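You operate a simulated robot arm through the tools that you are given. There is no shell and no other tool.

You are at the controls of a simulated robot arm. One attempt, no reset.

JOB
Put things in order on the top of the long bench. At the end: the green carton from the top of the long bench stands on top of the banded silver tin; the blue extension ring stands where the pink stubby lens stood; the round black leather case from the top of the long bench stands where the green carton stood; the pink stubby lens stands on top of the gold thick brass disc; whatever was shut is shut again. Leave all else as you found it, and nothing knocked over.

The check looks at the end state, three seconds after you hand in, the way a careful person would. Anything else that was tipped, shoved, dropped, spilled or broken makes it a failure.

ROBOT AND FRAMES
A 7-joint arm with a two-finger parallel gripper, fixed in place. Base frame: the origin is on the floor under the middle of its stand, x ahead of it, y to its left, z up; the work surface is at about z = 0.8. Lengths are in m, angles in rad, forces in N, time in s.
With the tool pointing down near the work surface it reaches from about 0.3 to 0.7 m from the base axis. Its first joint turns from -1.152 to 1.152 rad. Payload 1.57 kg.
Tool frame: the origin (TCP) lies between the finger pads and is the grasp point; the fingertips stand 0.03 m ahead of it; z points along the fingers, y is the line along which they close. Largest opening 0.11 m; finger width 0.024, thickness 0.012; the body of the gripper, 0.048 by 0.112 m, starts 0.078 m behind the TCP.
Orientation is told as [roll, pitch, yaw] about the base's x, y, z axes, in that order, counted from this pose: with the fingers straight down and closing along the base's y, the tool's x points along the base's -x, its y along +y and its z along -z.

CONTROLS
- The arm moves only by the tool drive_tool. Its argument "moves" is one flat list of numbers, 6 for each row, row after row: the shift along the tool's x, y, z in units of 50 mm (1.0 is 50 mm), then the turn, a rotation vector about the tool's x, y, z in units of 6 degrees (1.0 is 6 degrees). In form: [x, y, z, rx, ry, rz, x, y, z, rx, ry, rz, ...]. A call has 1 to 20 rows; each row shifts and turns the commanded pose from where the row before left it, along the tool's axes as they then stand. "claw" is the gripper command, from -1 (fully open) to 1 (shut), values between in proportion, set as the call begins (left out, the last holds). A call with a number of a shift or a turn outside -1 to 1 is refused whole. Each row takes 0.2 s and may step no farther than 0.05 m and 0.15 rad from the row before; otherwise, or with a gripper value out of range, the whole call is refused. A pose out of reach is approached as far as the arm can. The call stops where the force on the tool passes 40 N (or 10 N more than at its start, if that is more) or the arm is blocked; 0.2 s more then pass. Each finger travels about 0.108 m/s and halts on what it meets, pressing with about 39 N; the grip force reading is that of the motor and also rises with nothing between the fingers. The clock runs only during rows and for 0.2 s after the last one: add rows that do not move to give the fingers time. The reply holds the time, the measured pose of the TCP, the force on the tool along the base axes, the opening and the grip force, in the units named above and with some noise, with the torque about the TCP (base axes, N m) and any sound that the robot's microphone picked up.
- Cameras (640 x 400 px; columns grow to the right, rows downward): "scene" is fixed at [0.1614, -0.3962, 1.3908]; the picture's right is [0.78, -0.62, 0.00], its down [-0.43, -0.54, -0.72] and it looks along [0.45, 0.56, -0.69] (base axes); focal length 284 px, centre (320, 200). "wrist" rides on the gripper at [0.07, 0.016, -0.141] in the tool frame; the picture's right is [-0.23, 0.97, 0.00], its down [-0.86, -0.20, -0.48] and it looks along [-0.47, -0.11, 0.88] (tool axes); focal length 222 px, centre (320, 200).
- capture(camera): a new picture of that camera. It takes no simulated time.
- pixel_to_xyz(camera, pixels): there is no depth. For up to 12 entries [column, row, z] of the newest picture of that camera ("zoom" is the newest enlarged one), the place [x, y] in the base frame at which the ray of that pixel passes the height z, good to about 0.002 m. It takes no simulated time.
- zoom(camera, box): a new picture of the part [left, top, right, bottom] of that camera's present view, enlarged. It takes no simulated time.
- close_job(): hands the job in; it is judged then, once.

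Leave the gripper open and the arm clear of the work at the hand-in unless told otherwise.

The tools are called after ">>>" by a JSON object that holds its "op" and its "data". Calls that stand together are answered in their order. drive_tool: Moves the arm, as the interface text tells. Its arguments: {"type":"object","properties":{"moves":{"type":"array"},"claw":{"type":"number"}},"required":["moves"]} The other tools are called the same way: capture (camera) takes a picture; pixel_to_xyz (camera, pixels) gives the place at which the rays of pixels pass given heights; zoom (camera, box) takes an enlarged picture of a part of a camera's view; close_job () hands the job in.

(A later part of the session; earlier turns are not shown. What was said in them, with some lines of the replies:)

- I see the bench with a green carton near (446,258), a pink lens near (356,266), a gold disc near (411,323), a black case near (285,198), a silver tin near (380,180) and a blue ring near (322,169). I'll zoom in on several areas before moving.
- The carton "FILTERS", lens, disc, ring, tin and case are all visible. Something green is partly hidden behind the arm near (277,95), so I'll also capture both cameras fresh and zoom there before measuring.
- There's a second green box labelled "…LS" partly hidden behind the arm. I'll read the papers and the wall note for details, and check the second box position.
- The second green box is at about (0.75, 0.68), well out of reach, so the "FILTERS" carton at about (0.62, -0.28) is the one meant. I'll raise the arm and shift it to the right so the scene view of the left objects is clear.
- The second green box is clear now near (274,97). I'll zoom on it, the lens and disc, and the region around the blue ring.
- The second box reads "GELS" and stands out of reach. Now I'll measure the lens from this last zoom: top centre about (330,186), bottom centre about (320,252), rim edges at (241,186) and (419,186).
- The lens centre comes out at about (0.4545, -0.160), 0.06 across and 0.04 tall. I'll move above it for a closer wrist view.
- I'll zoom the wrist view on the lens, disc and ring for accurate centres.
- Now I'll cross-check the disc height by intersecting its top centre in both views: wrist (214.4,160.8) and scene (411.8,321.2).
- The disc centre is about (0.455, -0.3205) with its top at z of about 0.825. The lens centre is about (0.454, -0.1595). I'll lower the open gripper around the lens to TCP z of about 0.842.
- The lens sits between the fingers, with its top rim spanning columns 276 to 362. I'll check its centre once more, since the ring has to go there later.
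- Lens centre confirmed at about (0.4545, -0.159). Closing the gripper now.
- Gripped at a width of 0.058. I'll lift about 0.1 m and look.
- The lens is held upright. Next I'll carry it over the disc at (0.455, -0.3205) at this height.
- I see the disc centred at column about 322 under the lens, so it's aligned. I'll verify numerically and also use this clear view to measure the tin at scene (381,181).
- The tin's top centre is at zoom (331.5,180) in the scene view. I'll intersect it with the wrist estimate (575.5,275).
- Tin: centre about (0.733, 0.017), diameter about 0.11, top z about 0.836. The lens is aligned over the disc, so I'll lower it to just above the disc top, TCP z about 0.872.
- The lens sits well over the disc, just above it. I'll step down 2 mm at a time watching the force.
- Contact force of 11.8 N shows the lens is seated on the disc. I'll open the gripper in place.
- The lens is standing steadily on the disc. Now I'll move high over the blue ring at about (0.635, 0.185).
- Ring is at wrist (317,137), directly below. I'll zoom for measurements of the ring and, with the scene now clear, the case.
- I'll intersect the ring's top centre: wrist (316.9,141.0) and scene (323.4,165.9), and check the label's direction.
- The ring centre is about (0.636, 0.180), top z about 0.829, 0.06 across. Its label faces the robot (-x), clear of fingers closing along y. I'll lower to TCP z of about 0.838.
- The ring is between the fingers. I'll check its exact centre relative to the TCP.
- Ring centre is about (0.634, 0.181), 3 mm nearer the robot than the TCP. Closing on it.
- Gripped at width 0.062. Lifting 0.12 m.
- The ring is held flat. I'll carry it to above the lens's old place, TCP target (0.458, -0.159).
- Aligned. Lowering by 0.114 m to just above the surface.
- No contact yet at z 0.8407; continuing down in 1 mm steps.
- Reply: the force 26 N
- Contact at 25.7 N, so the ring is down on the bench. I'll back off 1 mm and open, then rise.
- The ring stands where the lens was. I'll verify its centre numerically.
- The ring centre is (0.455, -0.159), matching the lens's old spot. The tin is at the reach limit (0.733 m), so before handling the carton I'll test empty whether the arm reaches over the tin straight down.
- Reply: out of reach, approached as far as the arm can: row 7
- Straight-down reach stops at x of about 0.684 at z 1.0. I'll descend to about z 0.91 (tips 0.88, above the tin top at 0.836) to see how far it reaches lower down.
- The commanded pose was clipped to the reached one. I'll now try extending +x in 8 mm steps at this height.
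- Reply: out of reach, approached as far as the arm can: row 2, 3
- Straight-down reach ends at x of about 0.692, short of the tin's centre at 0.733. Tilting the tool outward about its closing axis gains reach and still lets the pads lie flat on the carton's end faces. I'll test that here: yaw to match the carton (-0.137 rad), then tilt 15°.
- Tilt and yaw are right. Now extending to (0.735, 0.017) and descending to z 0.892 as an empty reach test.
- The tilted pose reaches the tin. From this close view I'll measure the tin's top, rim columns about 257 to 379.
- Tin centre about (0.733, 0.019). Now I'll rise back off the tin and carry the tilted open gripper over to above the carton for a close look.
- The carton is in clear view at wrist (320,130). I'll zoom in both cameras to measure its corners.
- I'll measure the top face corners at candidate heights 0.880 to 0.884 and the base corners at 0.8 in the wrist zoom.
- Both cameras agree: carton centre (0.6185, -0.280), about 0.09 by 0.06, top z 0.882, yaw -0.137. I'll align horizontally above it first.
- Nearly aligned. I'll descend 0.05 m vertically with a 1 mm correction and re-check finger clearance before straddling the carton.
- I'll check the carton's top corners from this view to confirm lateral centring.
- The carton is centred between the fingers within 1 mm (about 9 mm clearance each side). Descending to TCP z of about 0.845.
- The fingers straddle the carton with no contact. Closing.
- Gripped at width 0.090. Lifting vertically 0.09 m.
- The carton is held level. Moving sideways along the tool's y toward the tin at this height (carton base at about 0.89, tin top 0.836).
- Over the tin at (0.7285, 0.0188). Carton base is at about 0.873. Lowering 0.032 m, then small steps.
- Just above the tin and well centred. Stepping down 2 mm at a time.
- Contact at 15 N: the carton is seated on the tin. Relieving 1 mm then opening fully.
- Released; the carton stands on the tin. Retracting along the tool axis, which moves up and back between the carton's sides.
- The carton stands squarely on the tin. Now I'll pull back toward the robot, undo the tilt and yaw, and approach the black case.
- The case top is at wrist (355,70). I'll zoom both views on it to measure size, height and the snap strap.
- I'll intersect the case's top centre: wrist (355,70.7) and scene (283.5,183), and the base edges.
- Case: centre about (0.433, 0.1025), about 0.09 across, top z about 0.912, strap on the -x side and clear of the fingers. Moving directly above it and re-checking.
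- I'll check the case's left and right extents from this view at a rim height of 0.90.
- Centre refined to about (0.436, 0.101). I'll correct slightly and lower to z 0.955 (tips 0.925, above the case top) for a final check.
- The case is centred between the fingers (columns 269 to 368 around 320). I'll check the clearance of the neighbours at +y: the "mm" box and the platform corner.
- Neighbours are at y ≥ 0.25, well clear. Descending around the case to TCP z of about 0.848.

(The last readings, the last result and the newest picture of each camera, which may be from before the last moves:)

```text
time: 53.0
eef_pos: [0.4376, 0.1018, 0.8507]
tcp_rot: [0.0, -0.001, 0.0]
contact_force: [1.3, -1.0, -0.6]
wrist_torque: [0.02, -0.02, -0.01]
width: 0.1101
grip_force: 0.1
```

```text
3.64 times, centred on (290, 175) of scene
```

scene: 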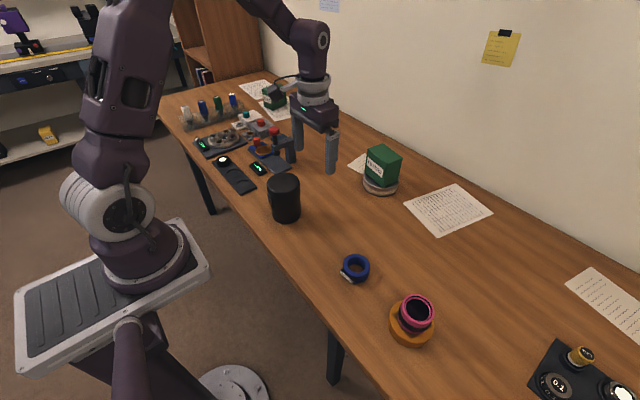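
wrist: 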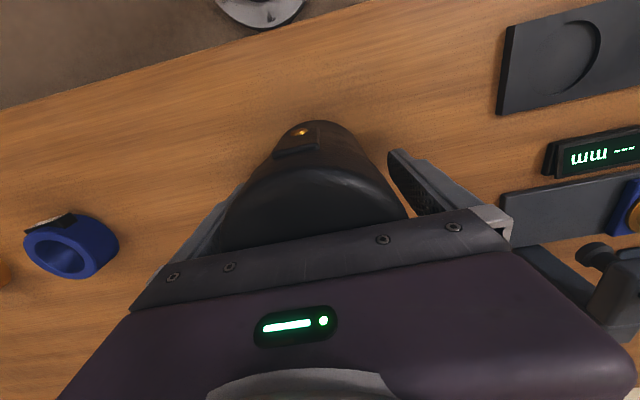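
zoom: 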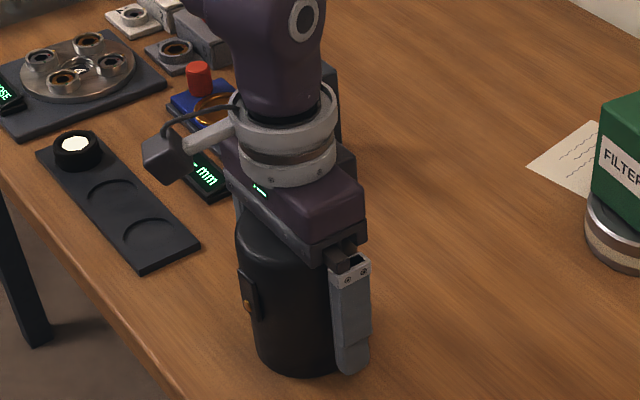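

No contact while straddling. Closing on the case.

>>> {"op": "drive_tool", "data": {"moves": [0, 0, 0, 0, 0, 0, 0, 0, 0, 0, 0, 0, 0, 0, 0, 0, 0, 0, 0, 0, 0, 0, 0, 0], "claw": 1}}

>>> {"op": "capture", "data": {"camera": "wrist"}}

```text
time: 54.0
eef_pos: [0.4368, 0.0999, 0.8491]
tcp_rot: [0.0, -0.001, 0.002]
contact_force: [0.3, -0.8, 0.2]
wrist_torque: [0.02, 0.01, 0.04]
width: 0.0851
grip_force: 39.0
```

```text
taken
```

wrist: 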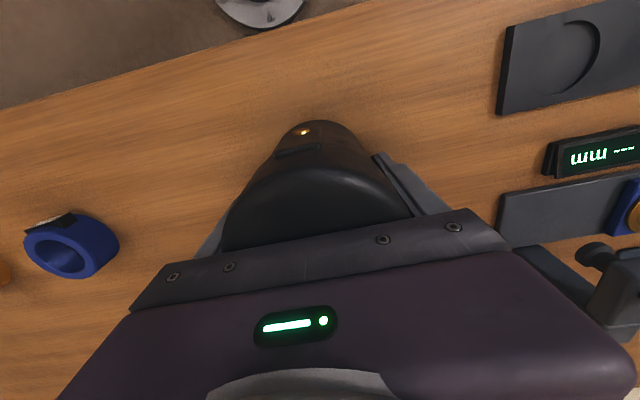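

Gripped at width 0.085 on the body. Lifting gently 0.02 m first.

>>> {"op": "drive_tool", "data": {"moves": [0, 0, -0.1, 0, 0, 0, 0, 0, -0.15, 0, 0, 0, 0, 0, -0.15, 0, 0, 0, 0, 0, 0, 0, 0, 0], "claw": 1}}

>>> {"op": "zoom", "data": {"camera": "scene", "box": [230, 120, 350, 230]}}

>>> {"op": "capture", "data": {"camera": "wrist"}}

```text
time: 55.0
eef_pos: [0.4359, 0.1003, 0.8702]
tcp_rot: [0.0, -0.001, 0.0]
contact_force: [0.3, 0.2, -2.3]
wrist_torque: [0.01, -0.01, -0.02]
width: 0.0844
grip_force: 38.7
```

```text
3.64 times, centred on (290, 175) of scene
```

zoom: 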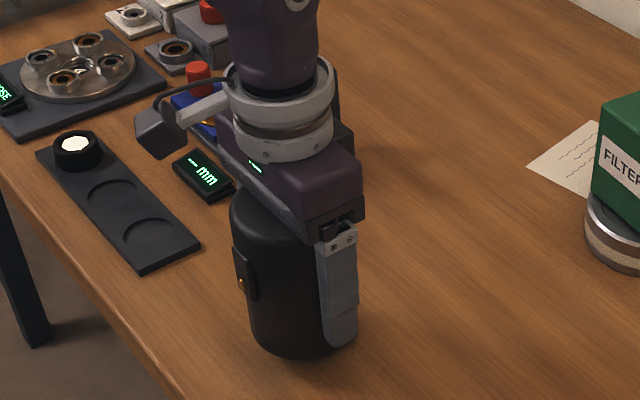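

```text
taken
```

wrist: 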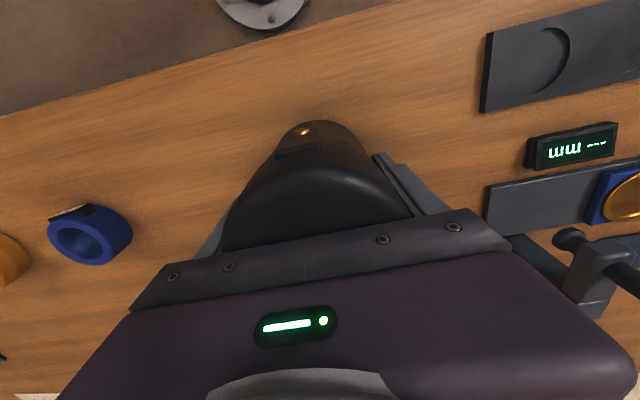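

The case is held upright. Raising another 0.06 m, then carrying it to above the carton's old place (0.6185, -0.280).

>>> {"op": "drive_tool", "data": {"moves": [0, 0, -0.4, 0, 0, 0, 0, 0, -0.5, 0, 0, 0, 0, 0, -0.3, 0, 0, 0, -0.2, -0.4, 0, 0, 0, 0, -0.365, -0.76, 0, 0, 0, 0, -0.365, -0.76, 0, 0, 0, 0, -0.365, -0.76, 0, 0, 0, 0, -0.365, -0.76, 0, 0, 0, 0, -0.365, -0.76, 0, 0, 0, 0, -0.365, -0.76, 0, 0, 0, 0, -0.365, -0.76, 0, 0, 0, 0, -0.365, -0.76, 0, 0, 0, 0, -0.365, -0.76, 0, 0, 0, 0, -0.165, -0.36, 0, 0, 0, 0, 0, 0, 0, 0, 0, 0], "claw": 1}}

>>> {"op": "capture", "data": {"camera": "wrist"}}

>>> {"op": "capture", "data": {"camera": "scene"}}

```text
time: 58.2
eef_pos: [0.6178, -0.2787, 0.9285]
tcp_rot: [0.0, 0.003, -0.001]
contact_force: [-0.2, -0.4, -1.8]
wrist_torque: [-0.02, -0.02, -0.01]
width: 0.0847
grip_force: 38.9
```

```text
taken
```

wrist: 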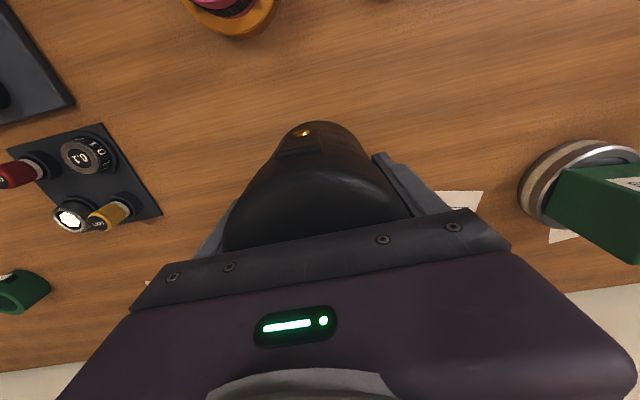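

```text
taken
```

scene: 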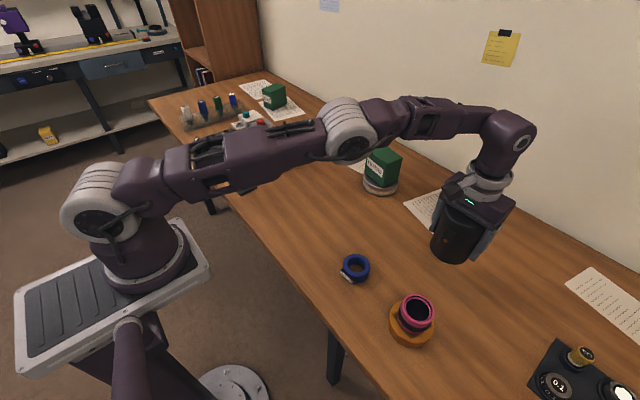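

In position. Lowering 0.075 m to just above the bench, with a 1 mm trim.

>>> {"op": "drive_tool", "data": {"moves": [-0.02, -0.02, 0.4, 0, 0, 0, 0, 0, 0.5, 0, 0, 0, 0, 0, 0.4, 0, 0, 0, 0, 0, 0.2, 0, 0, 0, 0, 0, 0, 0, 0, 0], "claw": 1}}

>>> {"op": "drive_tool", "data": {"moves": [0, 0, 0.04, 0, 0, 0, 0, 0, 0, 0, 0, 0], "claw": 1}}

```text
time: 59.4
eef_pos: [0.6205, -0.2799, 0.8547]
tcp_rot: [0.0, 0.0, 0.0]
contact_force: [-0.3, 0.3, -2.5]
wrist_torque: [0.01, 0.01, -0.01]
width: 0.0851
grip_force: 38.9
```

```text
time: 60.0
eef_pos: [0.6187, -0.2794, 0.852]
tcp_rot: [-0.001, -0.001, 0.0]
contact_force: [0.0, 0.6, -1.9]
wrist_torque: [-0.01, 0.0, -0.01]
width: 0.0849
grip_force: 39.1
```

No contact yet at 0.852. Stepping down 1.5 mm at a time.

>>> {"op": "drive_tool", "data": {"moves": [0, 0, 0.03, 0, 0, 0, 0, 0, 0, 0, 0, 0], "claw": 1}}

>>> {"op": "drive_tool", "data": {"moves": [0, 0, 0.02, 0, 0, 0, 0, 0, 0, 0, 0, 0], "claw": 1}}

```text
time: 60.6
eef_pos: [0.6205, -0.2799, 0.8512]
tcp_rot: [0.001, 0.001, -0.002]
contact_force: [0.0, -0.2, -1.9]
wrist_torque: [-0.03, -0.01, 0.05]
width: 0.0845
grip_force: 39.1
```

```text
time: 61.2
eef_pos: [0.6199, -0.2794, 0.8499]
tcp_rot: [0.001, -0.001, -0.001]
contact_force: [0.2, 0.2, -2.1]
wrist_torque: [0.0, 0.02, 0.0]
width: 0.0847
grip_force: 38.8
```

>>> {"op": "drive_tool", "data": {"moves": [0, 0, 0.02, 0, 0, 0, 0, 0, 0, 0, 0, 0], "claw": 1}}

```text
time: 61.8
eef_pos: [0.6213, -0.2788, 0.8493]
tcp_rot: [0.0, 0.0, 0.001]
contact_force: [-4.1, 2.3, 6.9]
wrist_torque: [0.27, -0.07, 0.1]
width: 0.0845
grip_force: 39.1
```

Contact made (6.9 N), so the case is on the bench. Opening the gripper.

>>> {"op": "drive_tool", "data": {"moves": [0, 0, 0, 0, 0, 0, 0, 0, 0, 0, 0, 0, 0, 0, 0, 0, 0, 0], "claw": -1}}

>>> {"op": "capture", "data": {"camera": "wrist"}}

>>> {"op": "zoom", "data": {"camera": "scene", "box": [390, 160, 520, 300]}}

```text
time: 62.6
eef_pos: [0.6191, -0.2796, 0.8477]
tcp_rot: [-0.002, 0.0, 0.0]
contact_force: [-0.2, 0.6, 0.6]
wrist_torque: [0.02, 0.02, -0.02]
width: 0.1094
grip_force: 0.1
```

```text
taken
```

wrist: 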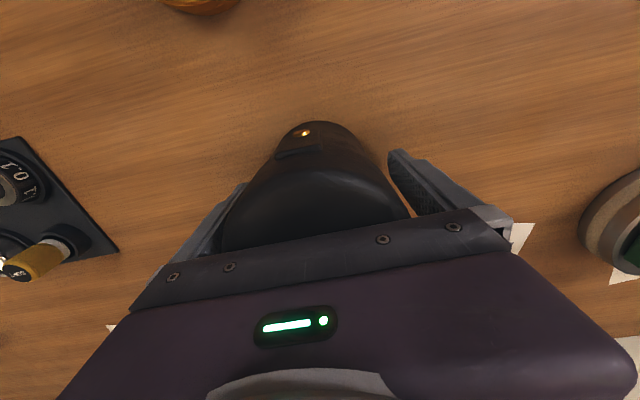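

```text
2.86 times, centred on (455, 230) of scene
```

zoom: 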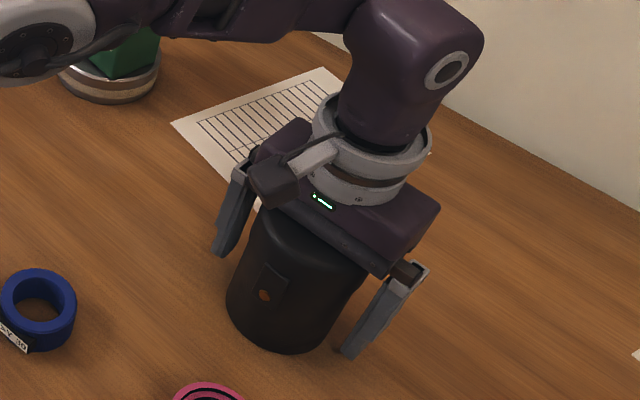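

The fingers are clear of the case on both sides. Rising straight up slowly.

>>> {"op": "drive_tool", "data": {"moves": [0, 0, -0.2, 0, 0, 0, 0, 0, -0.4, 0, 0, 0, 0, 0, -0.5, 0, 0, 0, 0, 0, -0.6, 0, 0, 0, 0, 0, -0.6, 0, 0, 0, 0, 0, 0, 0, 0, 0], "claw": -1}}

>>> {"op": "capture", "data": {"camera": "wrist"}}

>>> {"op": "capture", "data": {"camera": "scene"}}

```text
time: 64.0
eef_pos: [0.6195, -0.2811, 0.9638]
tcp_rot: [-0.001, -0.001, 0.0]
contact_force: [0.5, 0.7, -0.8]
wrist_torque: [-0.01, -0.01, -0.04]
width: 0.11
grip_force: 0.1
```

```text
taken
```

wrist: 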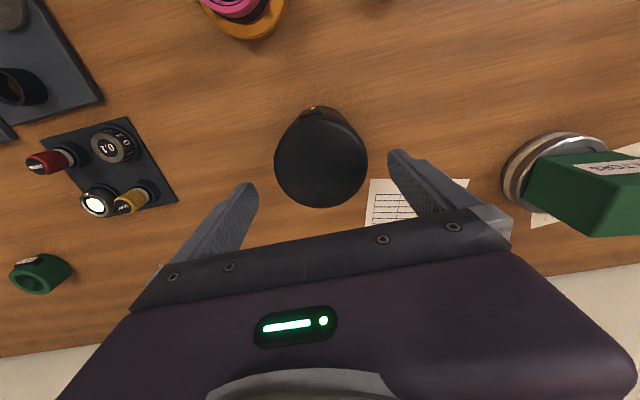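

```text
taken
```

scene: 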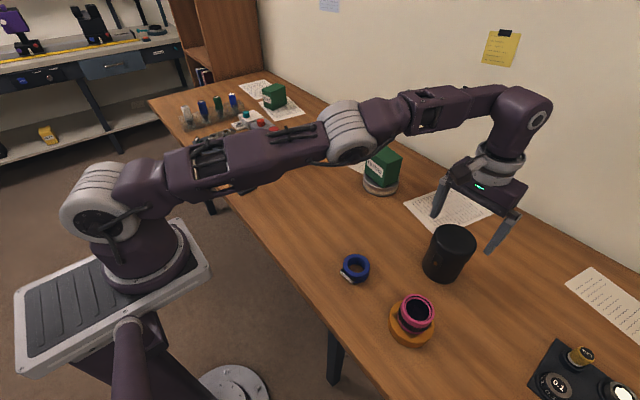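

The case stands upright at the carton's old place. I'll retreat up and back to near the start pose for final checks.

>>> {"op": "drive_tool", "data": {"moves": [0, 0, -0.5, 0, 0, 0, 0.5915, 0.4525, -0.24, 0, 0, 0, 0.5915, 0.4525, -0.24, 0, 0, 0, 0.5915, 0.4525, -0.24, 0, 0, 0, 0.5915, 0.4525, -0.24, 0, 0, 0, 0.5915, 0.4525, -0.24, 0, 0, 0, 0.5915, 0.4525, -0.24, 0, 0, 0, 0.5915, 0.4525, -0.24, 0, 0, 0, 0.5915, 0.4525, -0.24, 0, 0, 0, 0, 0, 0, 0, 0, 0], "claw": -1}}

>>> {"op": "capture", "data": {"camera": "wrist"}}

>>> {"op": "capture", "data": {"camera": "scene"}}

>>> {"op": "zoom", "data": {"camera": "scene", "box": [310, 130, 500, 360]}}

>>> {"op": "zoom", "data": {"camera": "scene", "box": [405, 215, 485, 295]}}

```text
time: 66.2
eef_pos: [0.6198, -0.2793, 0.9817]
tcp_rot: [0.004, 0.007, 0.006]
contact_force: [-0.2, -0.5, -0.3]
wrist_torque: [0.01, 0.04, 0.02]
width: 0.1099
grip_force: 0.0
out of reach, approached as far as the arm can: row 1, 2, 3, 4, 5, 6, 7, 8, 9
```

```text
taken
```

wrist: 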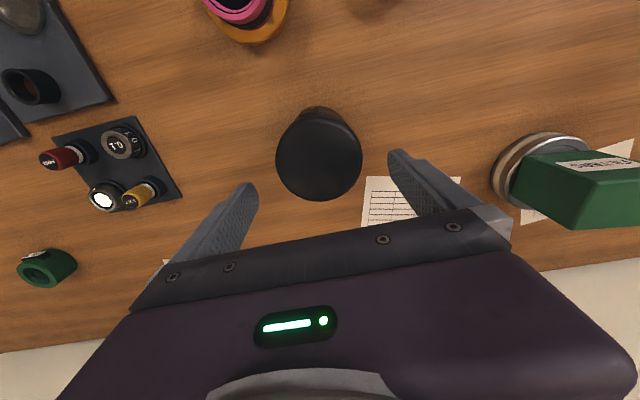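

```text
taken
```

scene: 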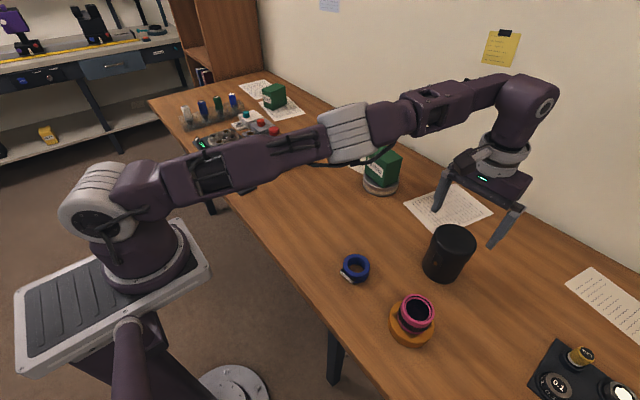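

```text
1.74 times, centred on (405, 245) of scene
```

zoom: 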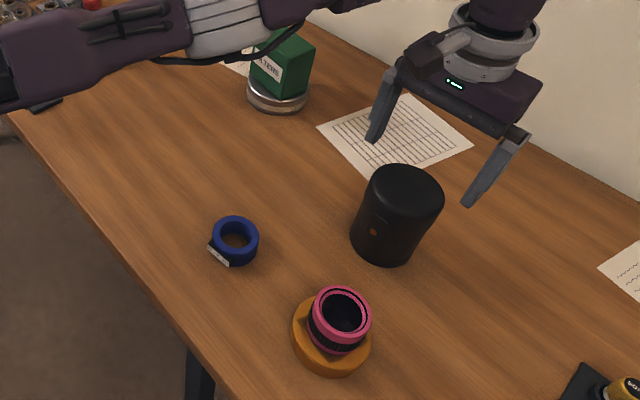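

```text
5.00 times, centred on (445, 255) of scene
```

zoom: 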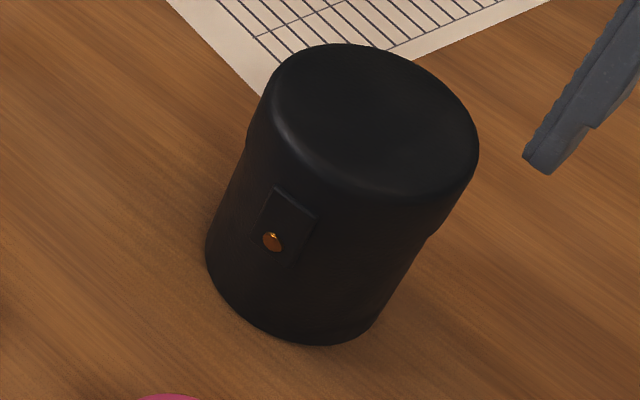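

The arm straightened out at its reach limit and couldn't follow that retreat (every row clipped). Nothing was touched and forces are about zero. I'll try small radial inward steps from here.

>>> {"op": "drive_tool", "data": {"moves": [0.18, 0.08, 0, 0, 0, 0, 0.18, 0.08, 0, 0, 0, 0, 0, 0, 0, 0, 0, 0], "claw": -1}}

```text
time: 67.0
eef_pos: [0.6014, -0.2716, 0.982]
tcp_rot: [0.0, 0.001, -0.001]
contact_force: [-0.6, -0.3, 0.7]
wrist_torque: [-0.01, -0.01, 0.02]
width: 0.1101
grip_force: 0.0
out of reach, approached as far as the arm can: row 1
```

That freed it. Continuing radially inward in moderate steps, then up.

>>> {"op": "drive_tool", "data": {"moves": [0.3, 0.15, 0, 0, 0, 0, 0.4, 0.2, -0.1, 0, 0, 0, 0.4, 0.2, -0.2, 0, 0, 0, 0.4, 0.2, -0.3, 0, 0, 0, 0, 0, 0, 0, 0, 0], "claw": -1}}

```text
time: 68.2
eef_pos: [0.5269, -0.2331, 1.0102]
tcp_rot: [0.001, 0.0, 0.0]
contact_force: [-0.6, -0.6, 0.0]
wrist_torque: [0.07, 0.01, -0.02]
width: 0.1101
grip_force: 0.1
```

Tracking normally again. Moving to about the start pose (0.383, -0.10, 1.087).

>>> {"op": "drive_tool", "data": {"moves": [0.576, 0.532, -0.308, 0, 0, 0, 0.576, 0.532, -0.308, 0, 0, 0, 0.576, 0.532, -0.308, 0, 0, 0, 0.576, 0.532, -0.308, 0, 0, 0, 0.576, 0.532, -0.308, 0, 0, 0, 0, 0, 0, 0, 0, 0], "claw": -1}}

>>> {"op": "capture", "data": {"camera": "wrist"}}

>>> {"op": "capture", "data": {"camera": "scene"}}

>>> {"op": "zoom", "data": {"camera": "scene", "box": [405, 215, 485, 295]}}

```text
time: 69.6
eef_pos: [0.383, -0.1017, 1.0887]
tcp_rot: [0.002, -0.002, 0.0]
contact_force: [0.1, 0.2, -0.3]
wrist_torque: [0.04, 0.01, 0.03]
width: 0.1103
grip_force: 0.1
```

```text
taken
```

wrist: 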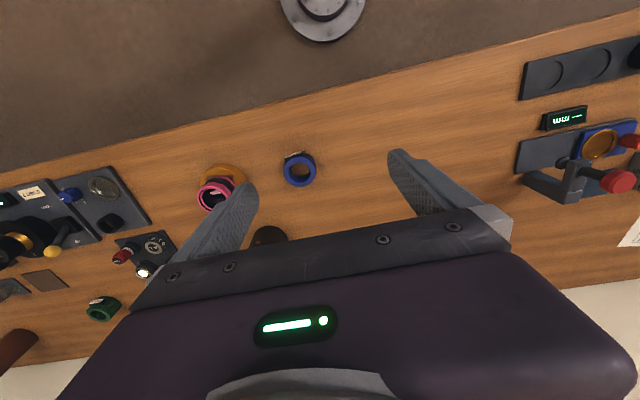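

```text
taken
```

scene: 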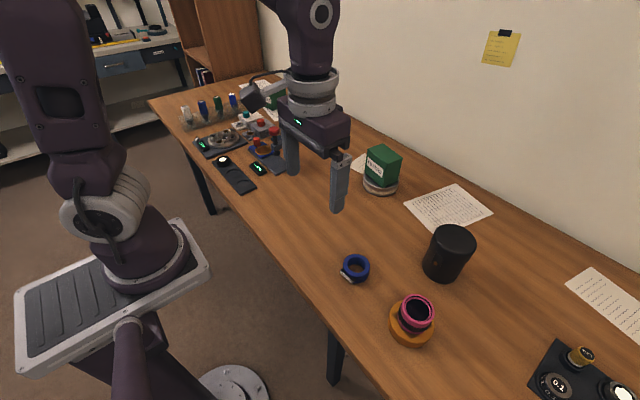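

```text
5.00 times, centred on (445, 255) of scene
```

zoom: 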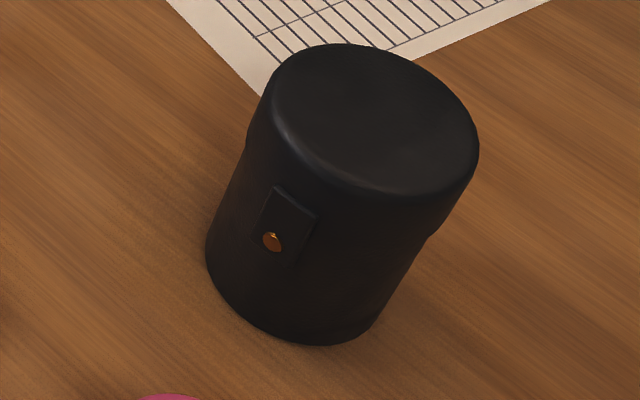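

Everything looks in place. I'll verify the case's base circle, plus the tin and lens/disc position against the start.

>>> {"op": "pixel_to_xyz", "data": {"camera": "zoom", "pixels": [[206, 253, 0.8], [228, 300, 0.8], [265, 330, 0.8], [312, 345, 0.8], [355, 336, 0.8], [376, 318, 0.8], [373, 120, 0.912]]}}

>>> {"op": "zoom", "data": {"camera": "scene", "box": [350, 135, 410, 205]}}

>>> {"op": "zoom", "data": {"camera": "scene", "box": [376, 285, 446, 355]}}

>>> {"op": "zoom", "data": {"camera": "scene", "box": [160, 70, 320, 200]}}

```text
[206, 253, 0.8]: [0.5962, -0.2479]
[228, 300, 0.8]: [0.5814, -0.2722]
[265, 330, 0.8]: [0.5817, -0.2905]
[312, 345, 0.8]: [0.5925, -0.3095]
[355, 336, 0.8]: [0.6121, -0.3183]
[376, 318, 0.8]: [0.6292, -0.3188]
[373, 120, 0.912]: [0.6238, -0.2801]
```

```text
5.71 times, centred on (380, 170) of scene
```

zoom: 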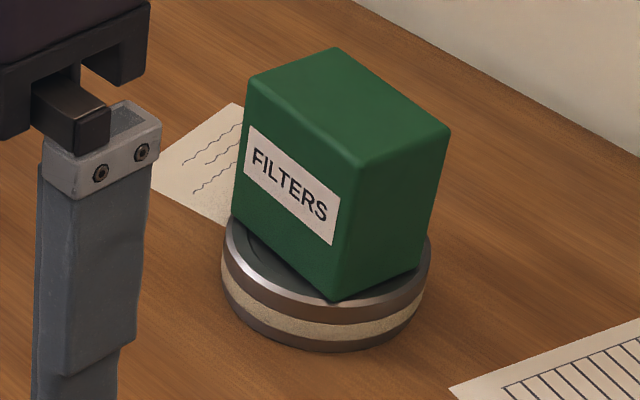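

```text
5.71 times, centred on (411, 320) of scene
```

zoom: 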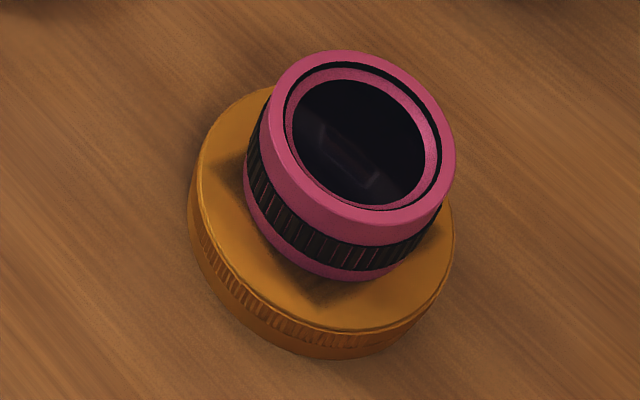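

```text
3.08 times, centred on (240, 135) of scene
```

zoom: 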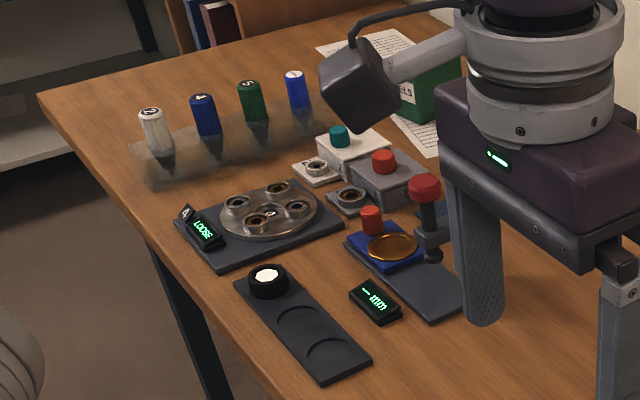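

Final check:
- **Case:** its base centre is about (0.6205, -0.279), within 2 mm of the carton's old spot, upright with the strap snapped.
- **Carton:** it stands on the tin, and the tin hasn't moved.
- **Lens:** it stands on the disc, and the disc hasn't moved.
- **Ring:** it is in the lens's old place.
- **Surroundings:** everything else looks unchanged from the start.

The gripper is open and the arm is clear, so I'm handing in.

>>> {"op": "close_job", "data": {}}

```text
The job is handed in.
```

The job is handed in, and all four items were where you asked at my last check. I don't have the judge's result.

- **Green carton:** it stands on the banded silver tin, near the centre. Two green cartons were on the bench; I moved the one labelled "FILTERS". The other, "GELS", is about 1 m from the base, out of the arm's reach, and I left it alone.
- **Blue extension ring:** it stands where the pink lens stood, within about 1 mm by camera measurement.
- **Black leather case:** it stands upright where the carton stood, within about 2 mm, and its strap is still snapped shut.
- **Pink stubby lens:** it stands on the gold brass disc, near the centre.

I opened nothing, so there was nothing to shut again. In the camera views the tin and disc hadn't moved and nothing else had been disturbed. The gripper is open and the arm is back near its start pose.

While backing away from the case, the arm briefly stalled at its reach limit. The force reading stayed near zero, and it moved freely again after two small steps inward.
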